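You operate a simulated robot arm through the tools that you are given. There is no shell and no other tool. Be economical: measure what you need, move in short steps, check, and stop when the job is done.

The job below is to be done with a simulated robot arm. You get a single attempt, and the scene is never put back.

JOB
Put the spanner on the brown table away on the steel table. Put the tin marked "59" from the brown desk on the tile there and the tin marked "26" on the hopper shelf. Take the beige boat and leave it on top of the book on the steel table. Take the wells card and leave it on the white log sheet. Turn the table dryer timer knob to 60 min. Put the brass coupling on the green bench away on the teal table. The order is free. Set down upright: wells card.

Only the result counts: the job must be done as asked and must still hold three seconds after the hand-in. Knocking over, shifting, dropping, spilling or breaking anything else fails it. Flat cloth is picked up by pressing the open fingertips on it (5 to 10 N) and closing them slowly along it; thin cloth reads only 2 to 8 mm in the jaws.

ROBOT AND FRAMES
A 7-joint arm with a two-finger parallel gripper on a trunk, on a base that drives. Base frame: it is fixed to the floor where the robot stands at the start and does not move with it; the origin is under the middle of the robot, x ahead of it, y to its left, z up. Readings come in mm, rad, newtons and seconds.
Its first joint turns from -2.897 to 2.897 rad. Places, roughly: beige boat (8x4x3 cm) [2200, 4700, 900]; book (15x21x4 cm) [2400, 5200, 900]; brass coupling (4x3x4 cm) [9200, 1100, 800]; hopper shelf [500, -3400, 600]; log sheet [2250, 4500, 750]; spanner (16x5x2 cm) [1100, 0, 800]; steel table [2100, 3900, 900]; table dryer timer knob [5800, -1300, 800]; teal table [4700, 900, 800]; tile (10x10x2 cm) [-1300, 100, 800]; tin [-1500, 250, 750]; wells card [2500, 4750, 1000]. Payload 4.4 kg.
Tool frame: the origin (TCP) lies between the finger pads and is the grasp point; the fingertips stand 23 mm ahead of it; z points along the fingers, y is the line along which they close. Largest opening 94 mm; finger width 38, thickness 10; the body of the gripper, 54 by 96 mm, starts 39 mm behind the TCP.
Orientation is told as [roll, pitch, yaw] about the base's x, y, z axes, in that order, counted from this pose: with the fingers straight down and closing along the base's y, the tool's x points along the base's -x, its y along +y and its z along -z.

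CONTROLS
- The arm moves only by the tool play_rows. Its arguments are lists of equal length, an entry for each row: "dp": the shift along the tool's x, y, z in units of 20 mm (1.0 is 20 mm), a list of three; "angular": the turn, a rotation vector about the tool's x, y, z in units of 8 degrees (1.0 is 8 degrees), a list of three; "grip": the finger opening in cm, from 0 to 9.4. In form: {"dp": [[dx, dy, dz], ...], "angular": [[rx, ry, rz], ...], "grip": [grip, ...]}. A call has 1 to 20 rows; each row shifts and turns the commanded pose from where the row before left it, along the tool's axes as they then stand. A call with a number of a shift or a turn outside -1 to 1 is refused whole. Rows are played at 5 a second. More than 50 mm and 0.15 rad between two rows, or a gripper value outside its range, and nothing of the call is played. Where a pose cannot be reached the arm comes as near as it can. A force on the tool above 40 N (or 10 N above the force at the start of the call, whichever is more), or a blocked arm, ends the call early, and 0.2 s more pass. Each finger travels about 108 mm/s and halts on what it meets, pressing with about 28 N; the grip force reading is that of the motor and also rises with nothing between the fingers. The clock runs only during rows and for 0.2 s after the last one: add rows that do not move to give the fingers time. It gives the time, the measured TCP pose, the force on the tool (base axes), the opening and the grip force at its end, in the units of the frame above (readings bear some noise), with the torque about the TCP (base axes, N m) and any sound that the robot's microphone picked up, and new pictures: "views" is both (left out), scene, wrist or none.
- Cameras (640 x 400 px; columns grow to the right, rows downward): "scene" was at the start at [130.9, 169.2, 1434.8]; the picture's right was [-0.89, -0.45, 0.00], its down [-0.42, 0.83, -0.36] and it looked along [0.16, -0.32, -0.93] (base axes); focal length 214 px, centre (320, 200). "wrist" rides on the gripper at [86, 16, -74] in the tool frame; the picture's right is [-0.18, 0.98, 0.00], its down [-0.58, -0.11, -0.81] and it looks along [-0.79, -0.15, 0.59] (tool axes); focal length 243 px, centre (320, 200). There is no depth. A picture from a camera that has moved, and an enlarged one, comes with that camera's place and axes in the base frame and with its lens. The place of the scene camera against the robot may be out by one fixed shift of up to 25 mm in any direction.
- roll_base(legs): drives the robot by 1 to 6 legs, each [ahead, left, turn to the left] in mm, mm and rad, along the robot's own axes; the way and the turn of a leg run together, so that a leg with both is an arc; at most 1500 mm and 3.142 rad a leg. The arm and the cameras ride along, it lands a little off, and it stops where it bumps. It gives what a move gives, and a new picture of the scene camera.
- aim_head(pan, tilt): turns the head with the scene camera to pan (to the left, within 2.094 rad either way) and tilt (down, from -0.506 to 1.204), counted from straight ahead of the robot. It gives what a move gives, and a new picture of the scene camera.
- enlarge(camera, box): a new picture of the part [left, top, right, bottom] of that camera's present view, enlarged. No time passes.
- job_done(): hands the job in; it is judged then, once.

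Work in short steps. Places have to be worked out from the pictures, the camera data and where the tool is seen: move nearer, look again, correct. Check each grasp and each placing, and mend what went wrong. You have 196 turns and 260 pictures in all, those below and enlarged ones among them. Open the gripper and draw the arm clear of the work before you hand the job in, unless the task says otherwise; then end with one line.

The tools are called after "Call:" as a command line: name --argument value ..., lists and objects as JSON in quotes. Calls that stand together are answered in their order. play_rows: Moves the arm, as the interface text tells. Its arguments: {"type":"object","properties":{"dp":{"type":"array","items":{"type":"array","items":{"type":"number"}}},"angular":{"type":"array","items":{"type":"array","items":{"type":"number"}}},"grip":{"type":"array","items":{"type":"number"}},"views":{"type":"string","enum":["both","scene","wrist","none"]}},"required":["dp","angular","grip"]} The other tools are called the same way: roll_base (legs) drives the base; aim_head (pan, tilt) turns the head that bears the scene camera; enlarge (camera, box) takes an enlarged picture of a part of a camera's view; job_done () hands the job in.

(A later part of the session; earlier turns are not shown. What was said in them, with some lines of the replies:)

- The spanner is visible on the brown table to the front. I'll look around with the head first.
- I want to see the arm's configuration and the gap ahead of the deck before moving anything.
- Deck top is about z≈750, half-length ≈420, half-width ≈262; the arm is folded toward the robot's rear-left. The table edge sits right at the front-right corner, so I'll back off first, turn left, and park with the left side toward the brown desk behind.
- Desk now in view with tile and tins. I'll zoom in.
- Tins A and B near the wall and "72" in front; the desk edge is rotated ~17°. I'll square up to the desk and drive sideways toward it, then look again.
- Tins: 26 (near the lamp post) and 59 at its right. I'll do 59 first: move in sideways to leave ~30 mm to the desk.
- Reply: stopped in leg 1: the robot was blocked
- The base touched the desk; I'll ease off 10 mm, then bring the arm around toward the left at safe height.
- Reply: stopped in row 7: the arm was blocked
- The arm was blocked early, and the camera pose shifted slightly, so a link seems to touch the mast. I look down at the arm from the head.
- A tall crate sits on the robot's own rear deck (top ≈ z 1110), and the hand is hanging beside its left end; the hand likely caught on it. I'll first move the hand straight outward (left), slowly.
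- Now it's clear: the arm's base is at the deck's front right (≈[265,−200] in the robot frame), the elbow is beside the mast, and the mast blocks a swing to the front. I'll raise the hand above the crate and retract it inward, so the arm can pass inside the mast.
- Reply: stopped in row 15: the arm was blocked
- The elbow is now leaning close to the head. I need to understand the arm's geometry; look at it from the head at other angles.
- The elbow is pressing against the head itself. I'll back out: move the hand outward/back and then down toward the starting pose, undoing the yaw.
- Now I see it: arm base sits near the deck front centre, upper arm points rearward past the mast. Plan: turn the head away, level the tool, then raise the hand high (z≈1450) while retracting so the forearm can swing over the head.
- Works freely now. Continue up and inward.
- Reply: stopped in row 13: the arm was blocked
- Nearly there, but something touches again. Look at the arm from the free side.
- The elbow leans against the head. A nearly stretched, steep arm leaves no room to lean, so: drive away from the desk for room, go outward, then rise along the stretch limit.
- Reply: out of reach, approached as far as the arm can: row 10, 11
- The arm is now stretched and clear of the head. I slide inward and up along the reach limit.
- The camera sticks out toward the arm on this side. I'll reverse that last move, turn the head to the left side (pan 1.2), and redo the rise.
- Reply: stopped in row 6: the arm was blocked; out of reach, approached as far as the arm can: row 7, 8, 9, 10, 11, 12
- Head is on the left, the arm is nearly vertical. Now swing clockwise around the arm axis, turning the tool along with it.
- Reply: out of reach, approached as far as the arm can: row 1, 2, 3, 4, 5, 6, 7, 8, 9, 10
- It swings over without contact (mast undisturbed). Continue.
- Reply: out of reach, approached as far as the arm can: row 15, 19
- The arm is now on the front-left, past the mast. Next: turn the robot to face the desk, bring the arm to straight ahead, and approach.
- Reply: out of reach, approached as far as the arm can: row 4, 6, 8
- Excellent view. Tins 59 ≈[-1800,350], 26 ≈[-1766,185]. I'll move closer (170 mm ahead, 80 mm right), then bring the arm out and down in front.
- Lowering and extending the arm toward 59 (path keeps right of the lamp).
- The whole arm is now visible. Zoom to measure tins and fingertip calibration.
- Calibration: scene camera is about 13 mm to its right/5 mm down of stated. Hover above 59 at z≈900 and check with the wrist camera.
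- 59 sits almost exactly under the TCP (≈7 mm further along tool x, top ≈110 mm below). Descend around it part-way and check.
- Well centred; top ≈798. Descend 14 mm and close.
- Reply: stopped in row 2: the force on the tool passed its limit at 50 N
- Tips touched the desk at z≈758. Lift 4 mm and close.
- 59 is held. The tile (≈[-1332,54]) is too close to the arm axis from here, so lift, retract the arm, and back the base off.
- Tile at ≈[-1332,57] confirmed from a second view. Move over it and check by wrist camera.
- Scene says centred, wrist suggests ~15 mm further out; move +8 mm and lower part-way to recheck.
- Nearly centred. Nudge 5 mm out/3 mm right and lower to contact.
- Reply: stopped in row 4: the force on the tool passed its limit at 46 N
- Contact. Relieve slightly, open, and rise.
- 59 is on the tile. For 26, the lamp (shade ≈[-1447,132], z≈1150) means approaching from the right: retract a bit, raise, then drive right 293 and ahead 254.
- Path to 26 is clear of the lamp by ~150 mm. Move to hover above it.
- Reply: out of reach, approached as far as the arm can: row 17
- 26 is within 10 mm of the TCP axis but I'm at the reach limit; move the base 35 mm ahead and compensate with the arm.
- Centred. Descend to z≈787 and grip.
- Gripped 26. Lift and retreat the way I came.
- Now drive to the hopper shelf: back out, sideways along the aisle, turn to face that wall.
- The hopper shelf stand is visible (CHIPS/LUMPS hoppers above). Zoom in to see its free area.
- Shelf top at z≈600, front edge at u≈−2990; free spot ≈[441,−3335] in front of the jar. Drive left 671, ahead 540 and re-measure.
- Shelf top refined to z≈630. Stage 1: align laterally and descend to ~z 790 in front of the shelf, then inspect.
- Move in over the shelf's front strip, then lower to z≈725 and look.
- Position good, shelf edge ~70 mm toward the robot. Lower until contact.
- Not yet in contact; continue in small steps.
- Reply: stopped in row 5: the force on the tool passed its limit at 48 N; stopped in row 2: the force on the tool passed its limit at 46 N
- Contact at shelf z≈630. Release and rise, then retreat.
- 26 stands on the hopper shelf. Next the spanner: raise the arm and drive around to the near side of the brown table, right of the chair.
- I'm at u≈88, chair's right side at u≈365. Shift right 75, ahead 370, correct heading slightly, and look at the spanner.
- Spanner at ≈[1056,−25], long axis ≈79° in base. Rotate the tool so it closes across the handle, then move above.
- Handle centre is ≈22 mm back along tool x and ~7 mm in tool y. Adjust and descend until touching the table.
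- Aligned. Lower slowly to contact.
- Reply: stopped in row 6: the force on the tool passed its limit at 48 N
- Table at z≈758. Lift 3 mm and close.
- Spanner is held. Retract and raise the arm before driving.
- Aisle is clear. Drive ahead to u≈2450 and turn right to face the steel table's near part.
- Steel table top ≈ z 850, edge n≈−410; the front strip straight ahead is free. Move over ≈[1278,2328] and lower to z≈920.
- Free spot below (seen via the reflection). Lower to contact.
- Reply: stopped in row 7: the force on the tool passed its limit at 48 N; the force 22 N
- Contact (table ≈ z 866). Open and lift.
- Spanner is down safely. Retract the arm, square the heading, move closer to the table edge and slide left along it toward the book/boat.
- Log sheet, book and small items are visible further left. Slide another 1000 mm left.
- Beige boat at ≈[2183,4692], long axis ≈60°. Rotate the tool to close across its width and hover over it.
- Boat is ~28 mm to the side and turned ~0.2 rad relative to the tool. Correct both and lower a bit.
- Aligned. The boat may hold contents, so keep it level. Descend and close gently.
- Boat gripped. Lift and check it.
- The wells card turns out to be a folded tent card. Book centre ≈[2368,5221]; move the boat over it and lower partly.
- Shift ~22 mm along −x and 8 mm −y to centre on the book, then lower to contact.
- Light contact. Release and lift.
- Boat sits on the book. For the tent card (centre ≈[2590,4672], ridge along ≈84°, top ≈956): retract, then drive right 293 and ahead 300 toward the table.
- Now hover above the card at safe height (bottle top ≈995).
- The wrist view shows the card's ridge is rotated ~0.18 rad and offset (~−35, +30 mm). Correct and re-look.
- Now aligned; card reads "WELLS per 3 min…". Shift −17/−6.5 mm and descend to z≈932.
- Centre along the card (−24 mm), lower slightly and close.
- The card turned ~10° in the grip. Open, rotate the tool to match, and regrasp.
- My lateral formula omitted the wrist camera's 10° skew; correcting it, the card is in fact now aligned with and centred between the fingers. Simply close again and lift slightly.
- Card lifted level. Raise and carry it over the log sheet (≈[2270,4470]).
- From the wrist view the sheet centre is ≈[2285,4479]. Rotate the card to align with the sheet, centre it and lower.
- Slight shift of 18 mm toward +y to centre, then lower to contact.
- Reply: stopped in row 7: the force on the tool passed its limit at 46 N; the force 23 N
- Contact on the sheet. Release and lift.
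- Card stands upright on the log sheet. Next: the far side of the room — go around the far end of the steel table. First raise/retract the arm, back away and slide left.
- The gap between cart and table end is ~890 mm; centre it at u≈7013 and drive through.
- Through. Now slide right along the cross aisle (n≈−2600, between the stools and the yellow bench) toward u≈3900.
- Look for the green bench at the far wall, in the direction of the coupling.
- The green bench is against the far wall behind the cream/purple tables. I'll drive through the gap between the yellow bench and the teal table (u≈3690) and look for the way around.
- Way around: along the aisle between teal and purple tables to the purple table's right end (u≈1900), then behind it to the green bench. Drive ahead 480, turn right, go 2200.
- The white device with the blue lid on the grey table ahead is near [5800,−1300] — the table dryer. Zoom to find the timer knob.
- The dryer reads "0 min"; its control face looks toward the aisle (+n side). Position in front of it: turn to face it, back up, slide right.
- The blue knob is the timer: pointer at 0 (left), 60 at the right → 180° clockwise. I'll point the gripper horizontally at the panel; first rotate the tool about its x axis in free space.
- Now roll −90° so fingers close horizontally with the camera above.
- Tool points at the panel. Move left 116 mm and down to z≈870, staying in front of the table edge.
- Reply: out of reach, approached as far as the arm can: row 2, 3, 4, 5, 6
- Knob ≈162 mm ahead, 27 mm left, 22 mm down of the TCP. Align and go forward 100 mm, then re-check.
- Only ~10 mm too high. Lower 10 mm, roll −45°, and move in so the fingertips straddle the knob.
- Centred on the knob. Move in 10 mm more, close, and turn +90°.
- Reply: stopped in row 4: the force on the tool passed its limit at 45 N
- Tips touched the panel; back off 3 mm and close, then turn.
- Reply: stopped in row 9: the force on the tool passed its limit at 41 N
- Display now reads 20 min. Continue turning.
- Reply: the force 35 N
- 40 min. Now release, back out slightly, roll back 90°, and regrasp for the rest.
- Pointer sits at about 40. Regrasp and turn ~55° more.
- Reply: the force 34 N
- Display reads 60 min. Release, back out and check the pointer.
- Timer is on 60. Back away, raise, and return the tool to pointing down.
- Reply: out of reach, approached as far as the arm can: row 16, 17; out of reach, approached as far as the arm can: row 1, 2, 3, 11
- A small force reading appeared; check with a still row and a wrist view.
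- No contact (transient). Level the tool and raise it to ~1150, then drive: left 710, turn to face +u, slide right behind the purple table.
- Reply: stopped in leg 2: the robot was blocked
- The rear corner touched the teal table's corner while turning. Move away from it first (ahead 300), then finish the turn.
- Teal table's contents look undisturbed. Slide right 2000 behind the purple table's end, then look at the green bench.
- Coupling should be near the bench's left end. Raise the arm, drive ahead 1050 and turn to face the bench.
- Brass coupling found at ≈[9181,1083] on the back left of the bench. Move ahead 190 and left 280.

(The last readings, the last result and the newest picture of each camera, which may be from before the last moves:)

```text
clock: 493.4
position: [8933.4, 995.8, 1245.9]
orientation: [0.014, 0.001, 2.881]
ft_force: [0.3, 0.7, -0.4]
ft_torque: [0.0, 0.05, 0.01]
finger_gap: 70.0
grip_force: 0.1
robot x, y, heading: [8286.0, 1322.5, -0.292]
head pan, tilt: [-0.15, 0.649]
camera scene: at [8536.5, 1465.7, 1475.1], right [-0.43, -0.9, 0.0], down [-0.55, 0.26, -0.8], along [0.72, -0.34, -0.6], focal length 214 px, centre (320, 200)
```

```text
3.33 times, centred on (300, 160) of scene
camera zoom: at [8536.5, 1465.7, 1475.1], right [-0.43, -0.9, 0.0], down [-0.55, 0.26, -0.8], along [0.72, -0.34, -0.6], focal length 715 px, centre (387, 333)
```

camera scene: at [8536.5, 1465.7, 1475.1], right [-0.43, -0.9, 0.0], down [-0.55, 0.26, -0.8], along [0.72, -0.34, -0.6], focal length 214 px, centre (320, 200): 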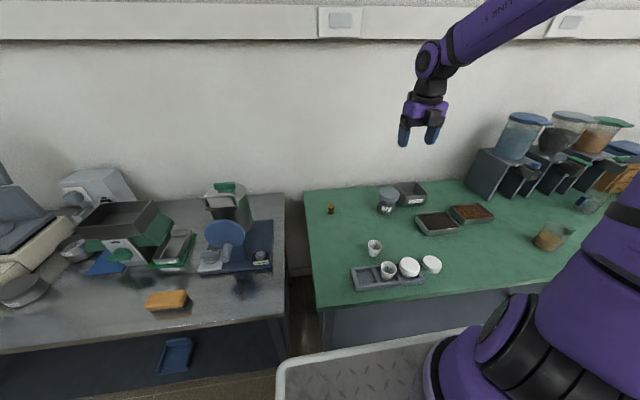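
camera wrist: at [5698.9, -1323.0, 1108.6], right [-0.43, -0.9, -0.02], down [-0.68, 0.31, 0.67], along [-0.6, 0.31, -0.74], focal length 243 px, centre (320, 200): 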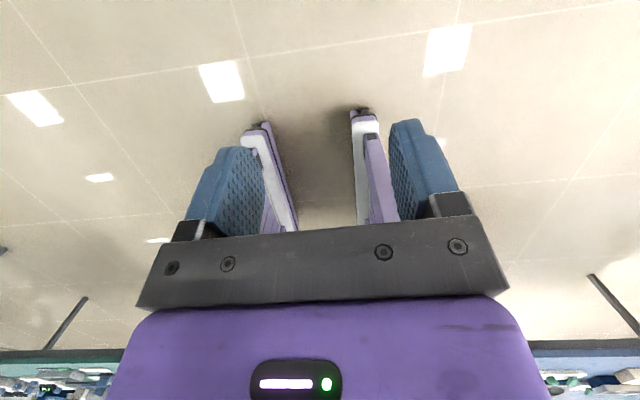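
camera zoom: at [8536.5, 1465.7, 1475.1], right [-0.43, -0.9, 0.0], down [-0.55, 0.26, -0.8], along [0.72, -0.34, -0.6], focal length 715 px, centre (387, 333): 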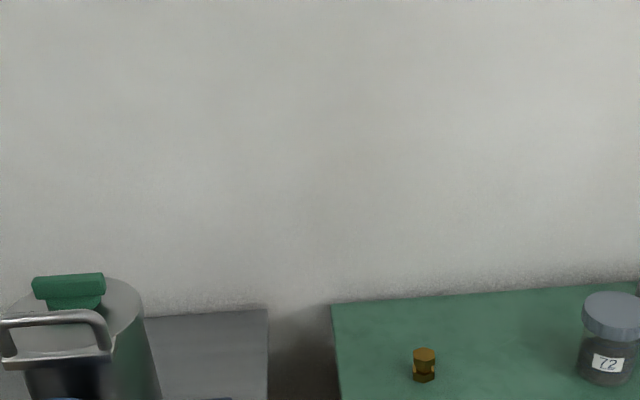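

Coupling triangulated at ≈[9205,1078,835]. Hover above it.

Call:
play_rows --dp '[[0.806, -0.497, 0.987], [0.806, -0.497, 0.987], [0.806, -0.497, 0.987], [0.806, -0.497, 0.987], [0.806, -0.497, 0.987], [0.806, -0.497, 0.987], [0.806, -0.497, 0.987], [0.806, -0.497, 0.987], [0.806, -0.497, 0.987], [0.806, -0.497, 0.987], [0.806, -0.497, 0.987], [0.806, -0.497, 0.987], [0.806, -0.497, 0.987], [0.806, -0.497, 0.987], [0.806, -0.497, 0.987]]' --angular '[[0.1, 0, 0], [0, 0, 0], [0, 0, 0], [0, 0, 0], [0, 0, 0], [0, 0, 0], [0, 0, 0], [0, 0, 0], [0, 0, 0], [0, 0, 0], [0, 0, 0], [0, 0, 0], [0, 0, 0], [0, 0, 0], [0, 0, 0]]' --grip '[7, 7, 7, 7, 7, 7, 7, 7, 7, 7, 7, 7, 7, 7, 7]'

```text
clock: 496.6
position: [9205.0, 1074.7, 949.9]
orientation: [-0.001, 0.0, 2.881]
ft_force: [0.5, -0.1, 0.1]
ft_torque: [-0.01, -0.05, 0.02]
finger_gap: 70.1
grip_force: 0.1
robot x, y, heading: [8289.2, 1325.6, -0.295]
head pan, tilt: [-0.15, 0.649]
camera scene: at [8536.0, 1465.5, 1475.2], right [-0.43, -0.9, 0.0], down [-0.55, 0.26, -0.8], along [0.72, -0.34, -0.6], focal length 214 px, centre (320, 200)
camera wrist: at [9284.2, 1037.4, 1026.1], right [-0.43, -0.9, 0.0], down [-0.53, 0.26, 0.81], along [-0.73, 0.35, -0.59], focal length 243 px, centre (320, 200)
```

scene: 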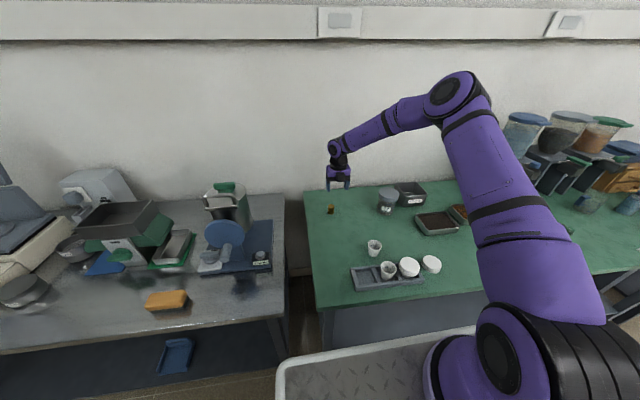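
wrist: 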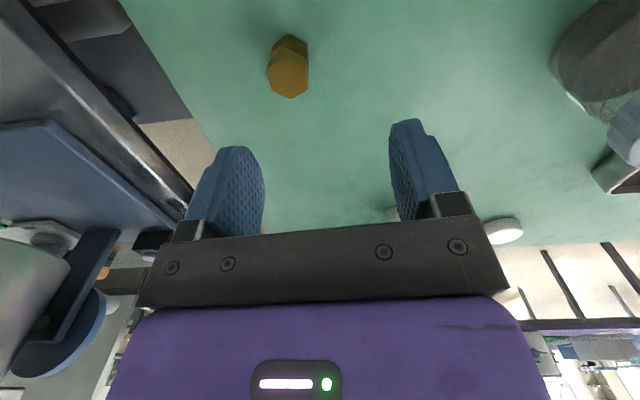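

Coupling is 24 mm off in tool y. Correct, descend partway and check.

Call:
play_rows --dp '[[0, -0.6, 0], [0, -0.58, 0.5], [0, 0, 1], [0, 0, 1], [0, 0, 0.8]]' --angular '[[0, 0, 0], [0, 0, 0], [0, 0, 0], [0, 0, 0], [0, 0, 0]]' --grip '[7, 7, 7, 7, 7]' --views "wrist"

```text
clock: 497.8
position: [9210.1, 1098.3, 885.7]
orientation: [-0.001, 0.0, 2.882]
ft_force: [0.1, 0.1, -0.5]
ft_torque: [0.04, -0.02, 0.0]
finger_gap: 69.7
grip_force: 0.1
robot x, y, heading: [8291.1, 1325.7, -0.298]
head pan, tilt: [-0.15, 0.649]
camera wrist: at [9288.9, 1059.4, 960.6], right [-0.43, -0.9, 0.0], down [-0.53, 0.25, 0.81], along [-0.73, 0.35, -0.59], focal length 243 px, centre (320, 200)
```

wrist: 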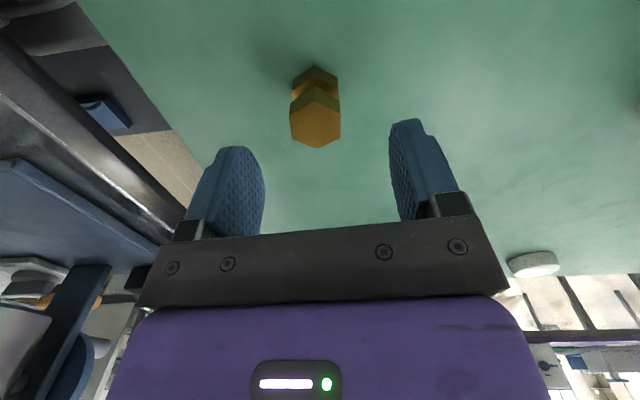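

Top is at ≈841 (bench ≈801). Descend to ≈831 and close.

Call:
play_rows --dp '[[0.05, -0.14, 1], [0, 0, 1], [0, 0, 0.7], [0, 0, 0], [0, 0, 0], [0, 0, 0], [0, 0, 0]]' --angular '[[0, 0, 0], [0, 0, 0], [0, 0, 0], [0, 0, 0], [0, 0, 0], [0, 0, 0], [0, 0, 0]]' --grip '[7, 7, 7, 5, 4, 3, 2]' --views "wrist"

```text
clock: 499.4
position: [9210.6, 1100.5, 829.7]
orientation: [-0.001, -0.001, 2.881]
ft_force: [-0.6, -1.1, -0.2]
ft_torque: [-0.02, -0.01, 0.02]
finger_gap: 32.8
grip_force: 27.9
robot x, y, heading: [8288.0, 1323.7, -0.296]
head pan, tilt: [-0.15, 0.649]
camera wrist: at [9289.8, 1062.7, 905.8], right [-0.43, -0.9, 0.0], down [-0.53, 0.25, 0.81], along [-0.73, 0.35, -0.59], focal length 243 px, centre (320, 200)
```

wrist: 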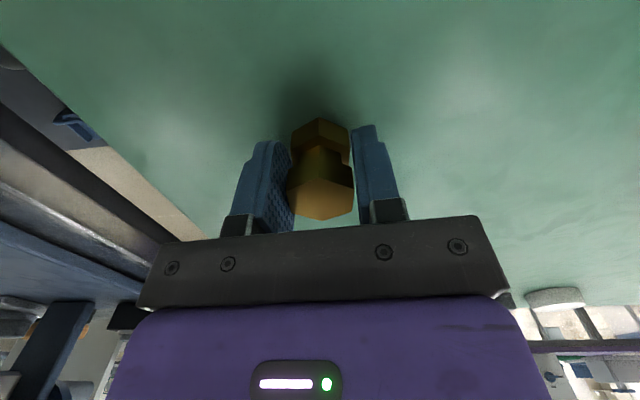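

Coupling gripped. Lift to a safe height and retract, then drive back to the aisle by the teal table.

Call:
play_rows --dp '[[0, 0, -0.5], [0, 0, -1], [0, 0, -1], [0, 0, -1], [0, 0, -1], [0, 0, -1], [0, 0, -1], [0, 0, -1], [0, 0, -1], [0, 0, -1], [-0.9, 0, -1], [-0.9, 0, -1], [-0.9, 0, -1], [-0.9, 0, -1], [-0.9, 0, -1], [-0.9, 0, -1], [-0.9, 0, -1], [-0.9, 0, -1], [-0.9, 0, -1], [-0.9, 0, -1]]' --angular '[[0, 0, 0], [0, 0, 0], [0, 0, 0], [0, 0, 0], [0, 0, 0], [0, 0, 0], [0, 0, 0], [0, 0, 0], [0, 0, 0], [0, 0, 0], [0, 0, 0], [0, 0, 0], [0, 0, 0], [0, 0, 0], [0, 0, 0], [0, 0, 0], [0, 0, 0], [0, 0, 0], [0, 0, 0], [0, 0, 0]]' --grip '[2, 2, 2, 2, 2, 2, 2, 2, 2, 2, 2, 2, 2, 2, 2, 2, 2, 2, 2, 2]' --views "wrist"

Call:
roll_base --legs '[[-185, 0, 0], [0, -250, 0], [0, 0, 1.566], [-1500, 0, 0], [-600, 0, 0], [0, 1500, 0]]'

```text
clock: 503.6
position: [9038.9, 1148.5, 1219.3]
orientation: [0.0, 0.001, 2.882]
ft_force: [0.7, 1.0, -2.0]
ft_torque: [0.03, 0.01, -0.03]
finger_gap: 32.7
grip_force: 27.9
robot x, y, heading: [8286.9, 1325.6, -0.295]
head pan, tilt: [-0.15, 0.649]
camera wrist: at [9117.3, 1109.6, 1295.5], right [-0.43, -0.9, 0.0], down [-0.53, 0.25, 0.81], along [-0.73, 0.35, -0.59], focal length 243 px, centre (320, 200)
```

wrist: 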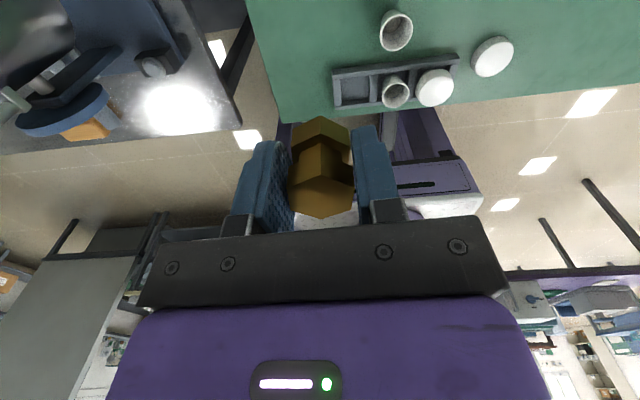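

```text
clock: 527.2
position: [6190.0, 301.3, 1221.5]
orientation: [0.0, 0.0, -1.824]
ft_force: [-0.6, 0.5, -1.7]
ft_torque: [0.0, -0.01, -0.02]
finger_gap: 29.0
grip_force: 28.8
robot x, y, heading: [6020.7, -450.2, 1.282]
head pan, tilt: [-0.15, 0.649]
camera scene: at [5865.7, -222.7, 1475.1], right [0.91, -0.43, 0.0], down [-0.26, -0.55, -0.8], along [0.34, 0.72, -0.6], focal length 214 px, centre (320, 200)
```

scene: 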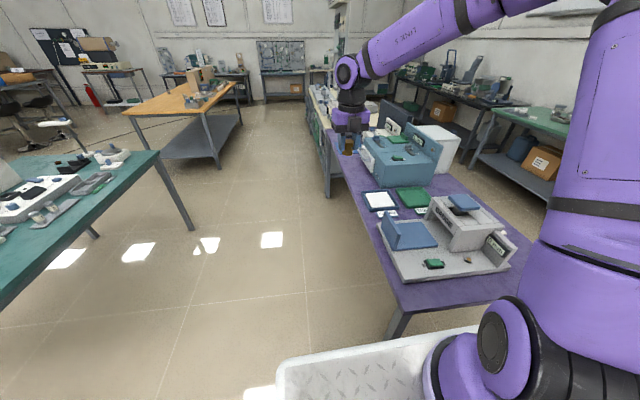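

Continue: left 560, ahead 1200, then turn left to face the teal table.

Call:
roll_base --legs '[[0, 560, -0.01], [1250, 0, 0], [0, 0, 1.57]]'

Call:
aim_head --pan -0.1 --tilt 0.75

```text
clock: 540.1
position: [5119.2, 1071.0, 1220.6]
orientation: [0.0, -0.001, -0.279]
ft_force: [-0.1, -0.9, -1.5]
ft_torque: [0.0, 0.01, 0.01]
finger_gap: 29.0
grip_force: 28.2
robot x, y, heading: [5863.8, 878.5, 2.829]
head pan, tilt: [-0.15, 0.649]
camera scene: at [5625.5, 712.2, 1475.1], right [0.45, 0.89, 0.0], down [0.54, -0.27, -0.8], along [-0.71, 0.36, -0.6], focal length 214 px, centre (320, 200)
```

scene: 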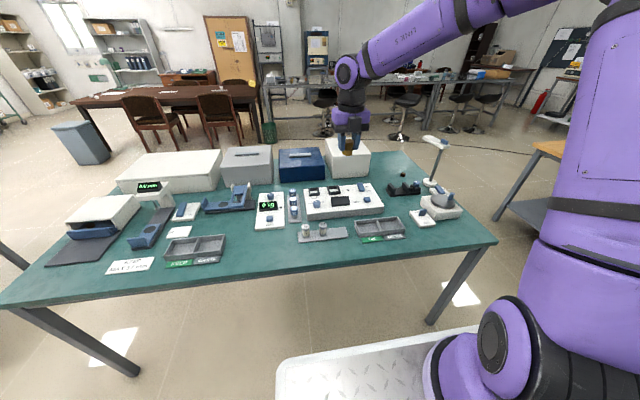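

```text
clock: 540.7
position: [5118.7, 1071.6, 1219.5]
orientation: [0.001, -0.001, -0.279]
ft_force: [0.1, -0.3, -1.7]
ft_torque: [-0.02, 0.0, -0.02]
finger_gap: 29.1
grip_force: 28.0
robot x, y, heading: [5866.5, 879.6, 2.825]
head pan, tilt: [-0.099, 0.75]
camera scene: at [5627.3, 706.7, 1466.6], right [0.4, 0.92, 0.0], down [0.62, -0.27, -0.73], along [-0.67, 0.29, -0.68], focal length 214 px, centre (320, 200)
```

scene: 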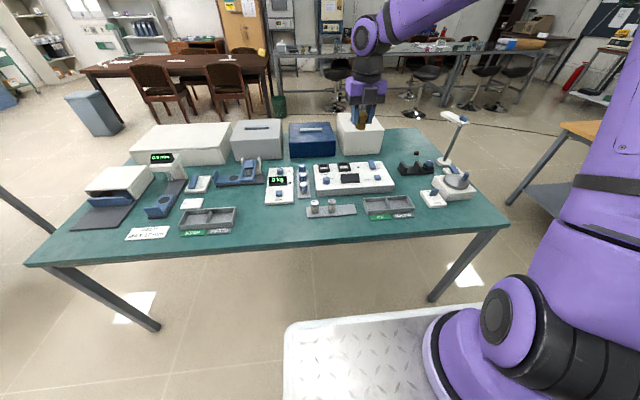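

Free strip on the teal table's near edge between the two trays at ≈[5020,780]. Move over it, then descend.

Call:
play_rows --dp '[[0.05, -0.96, 0.2], [0.05, -0.96, 0.2], [0.05, -0.96, 0.2], [0.05, -0.96, 0.2], [0.05, -0.96, 0.2], [0.05, -0.96, 0.2], [0.05, -0.96, 0.2], [0.05, -0.96, 0.2], [0.05, -0.96, 0.2], [0.05, -0.96, 0.2], [0.05, -0.96, 0.2], [0.05, -0.96, 0.2], [0.05, -0.96, 0.8], [0.05, -0.96, 0.8], [0.05, -0.96, 0.8], [0.05, -0.96, 0.8], [0, 0, 1], [0, 0, 1], [0, 0, 1], [0, 0, 1]]' --angular '[[0, 0, 0], [0, 0, 0], [0, 0, 0], [0, 0, 0], [0, 0, 0], [0, 0, 0], [0, 0, 0], [0, 0, 0], [0, 0, 0], [0, 0, 0], [0, 0, 0], [0, 0, 0], [0, 0, 0], [0, 0, 0], [0, 0, 0], [0, 0, 0], [0, 0, 0], [0, 0, 0], [0, 0, 0], [0, 0, 0]]' --grip '[2, 2, 2, 2, 2, 2, 2, 2, 2, 2, 2, 2, 2, 2, 2, 2, 2, 2, 2, 2]'

Call:
enlarge --camera "scene" --box '[170, 130, 400, 270]'

```text
clock: 544.9
position: [5021.3, 780.5, 1027.5]
orientation: [-0.002, -0.001, -0.28]
ft_force: [-0.3, -0.1, -1.3]
ft_torque: [-0.03, -0.02, -0.01]
finger_gap: 29.2
grip_force: 28.2
robot x, y, heading: [5869.1, 882.2, 2.827]
head pan, tilt: [-0.099, 0.75]
camera scene: at [5627.5, 706.6, 1466.5], right [0.4, 0.92, 0.0], down [0.62, -0.27, -0.73], along [-0.67, 0.29, -0.68], focal length 214 px, centre (320, 200)
camera wrist: at [4942.0, 819.7, 1103.7], right [0.45, 0.89, 0.0], down [0.53, -0.26, 0.81], along [0.72, -0.36, -0.59], focal length 243 px, centre (320, 200)
```

scene: 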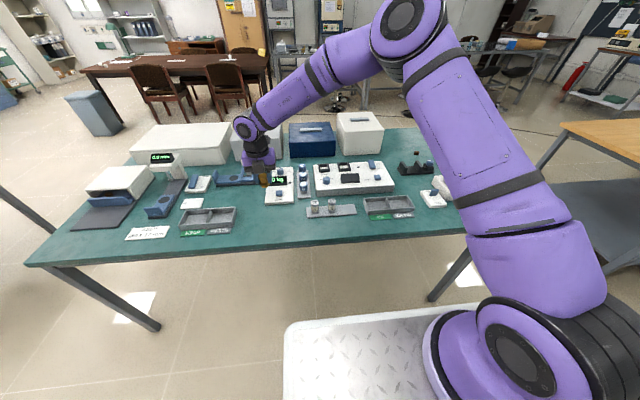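
wrist: 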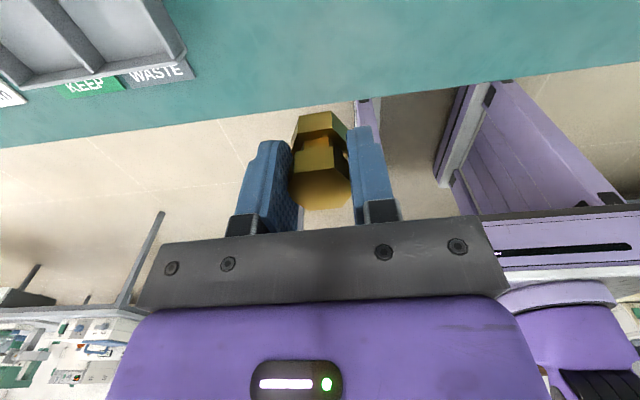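

```text
2.78 times, centred on (285, 200) of scene
camera zoom: at [5627.5, 706.6, 1466.5], right [0.4, 0.92, 0.0], down [0.62, -0.27, -0.73], along [-0.67, 0.29, -0.68], focal length 597 px, centre (417, 200)
```

zoom: 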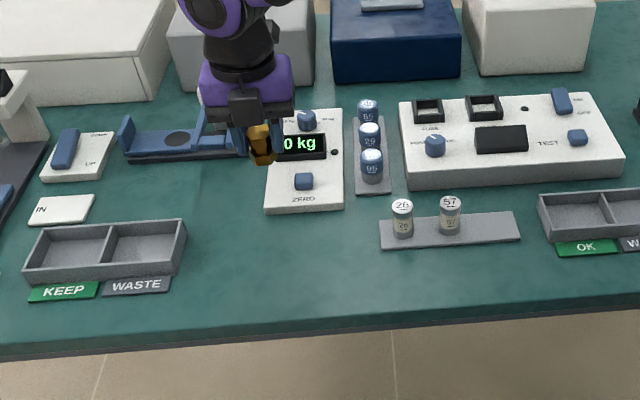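

Free spot confirmed. Descend to contact.

Call:
play_rows --dp '[[0, 0, 1], [0, 0, 1], [0, 0, 1], [0, 0, 1], [0, 0, 1], [0, 0, 1], [0, 0, 1], [0, 0, 1], [0, 0, 0.2], [0, 0, 0.2], [0, 0, 0.2], [0, 0, 0.2], [0, 0, 0.2], [0, 0, 0.2], [0, 0, 0.2], [0, 0, 0.2], [0, 0, 0.2], [0, 0, 0.2]]' --angular '[[0, 0, 0], [0, 0, 0], [0, 0, 0], [0, 0, 0], [0, 0, 0], [0, 0, 0], [0, 0, 0], [0, 0, 0], [0, 0, 0], [0, 0, 0], [0, 0, 0], [0, 0, 0], [0, 0, 0], [0, 0, 0], [0, 0, 0], [0, 0, 0], [0, 0, 0], [0, 0, 0]]' --grip '[2, 2, 2, 2, 2, 2, 2, 2, 2, 2, 2, 2, 2, 2, 2, 2, 2, 2]' --views "wrist"

```text
clock: 548.7
position: [5018.9, 781.6, 831.2]
orientation: [-0.002, 0.004, -0.278]
ft_force: [-0.7, 4.2, 25.0]
ft_torque: [0.13, 0.04, 0.0]
finger_gap: 29.1
grip_force: 28.2
robot x, y, heading: [5863.5, 882.5, 2.826]
head pan, tilt: [-0.099, 0.75]
camera wrist: at [4939.7, 820.3, 906.8], right [0.45, 0.89, 0.0], down [0.53, -0.26, 0.8], along [0.72, -0.36, -0.59], focal length 243 px, centre (320, 200)
```

wrist: 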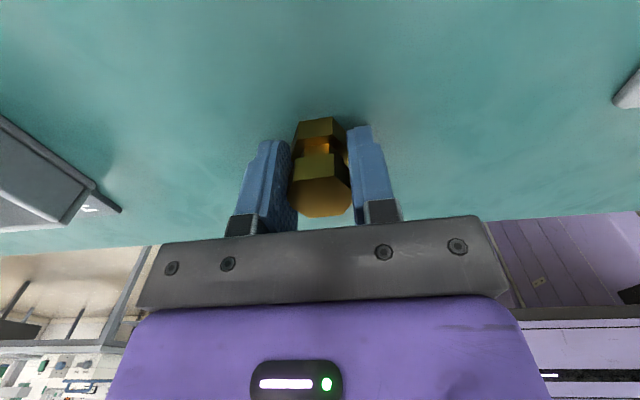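

In contact with the table. Release and lift clear.

Call:
play_rows --dp '[[0, 0, -0.1], [0, 0, 0], [0, 0, 0], [0, 0, -0.3], [0, 0, -0.8], [0, 0, -1], [0, 0, -1], [0, 0, -1], [0, 0, -1], [0, 0, -1], [0, 0, -1], [0, 0, -1], [0, 0, -1], [0, 0, -1]]' --angular '[[0, 0, 0], [0, 0, 0], [0, 0, 0], [0, 0, 0], [0, 0, 0], [0, 0, 0], [0, 0, 0], [0, 0, 0], [0, 0, 0], [0, 0, 0], [0, 0, 0], [0, 0, 0], [0, 0, 0], [0, 0, 0]]' --grip '[3.5, 4.5, 6, 6, 6, 6, 6, 6, 6, 6, 6, 6, 6, 6]' --views "none"

Call:
enlarge --camera "scene" --box '[170, 130, 400, 270]'

```text
clock: 551.7
position: [5020.6, 781.1, 1031.0]
orientation: [0.001, 0.0, -0.278]
ft_force: [-0.5, -0.8, -0.2]
ft_torque: [0.02, 0.03, -0.05]
finger_gap: 60.0
grip_force: 0.0
robot x, y, heading: [5864.1, 882.5, 2.831]
head pan, tilt: [-0.099, 0.75]
```

```text
2.78 times, centred on (285, 200) of scene
camera zoom: at [5627.1, 706.6, 1466.5], right [0.4, 0.92, 0.0], down [0.62, -0.27, -0.73], along [-0.67, 0.29, -0.68], focal length 597 px, centre (417, 200)
```

zoom: 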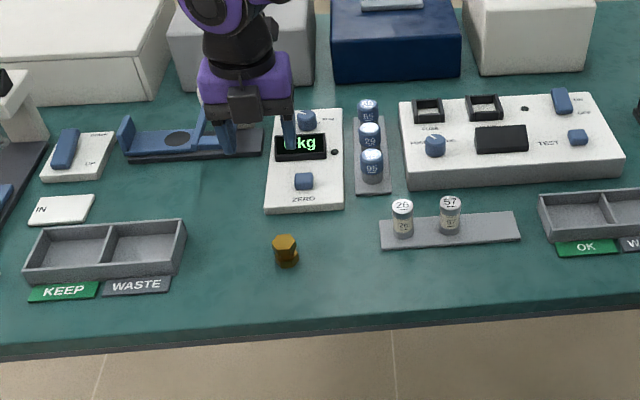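

The coupling stands on the teal table. Draw the arm clear and hand in.

Call:
play_rows --dp '[[0, 0, -1], [0, 0, -1], [0, 0, -1], [-0.8, 0, -0.5], [-0.8, 0, -0.5], [-0.8, 0, -0.5], [-0.8, 0, -0.5], [-0.8, 0, 0], [-0.8, 0, 0]]' --angular '[[0, 0, 0], [0, 0, 0], [0, 0, 0], [0, 0, 0], [0, 0, 0], [0, 0, 0], [0, 0, 0], [0, 0, 0], [0, 0, 0]]' --grip '[9, 9, 9, 9, 9, 9, 9, 9, 9]' --views "none"

Call:
job_done

```text
clock: 553.7
position: [5112.0, 753.0, 1132.1]
orientation: [-0.001, 0.0, -0.279]
ft_force: [-0.5, 0.0, -0.6]
ft_torque: [-0.05, -0.03, -0.02]
finger_gap: 90.0
grip_force: 0.0
robot x, y, heading: [5864.7, 881.6, 2.826]
head pan, tilt: [-0.099, 0.75]
```

```text
The job is handed in.
```

All seven items were done and the job is handed in; the base bumped the brown desk and a corner of the teal table while driving, with nothing visibly disturbed.
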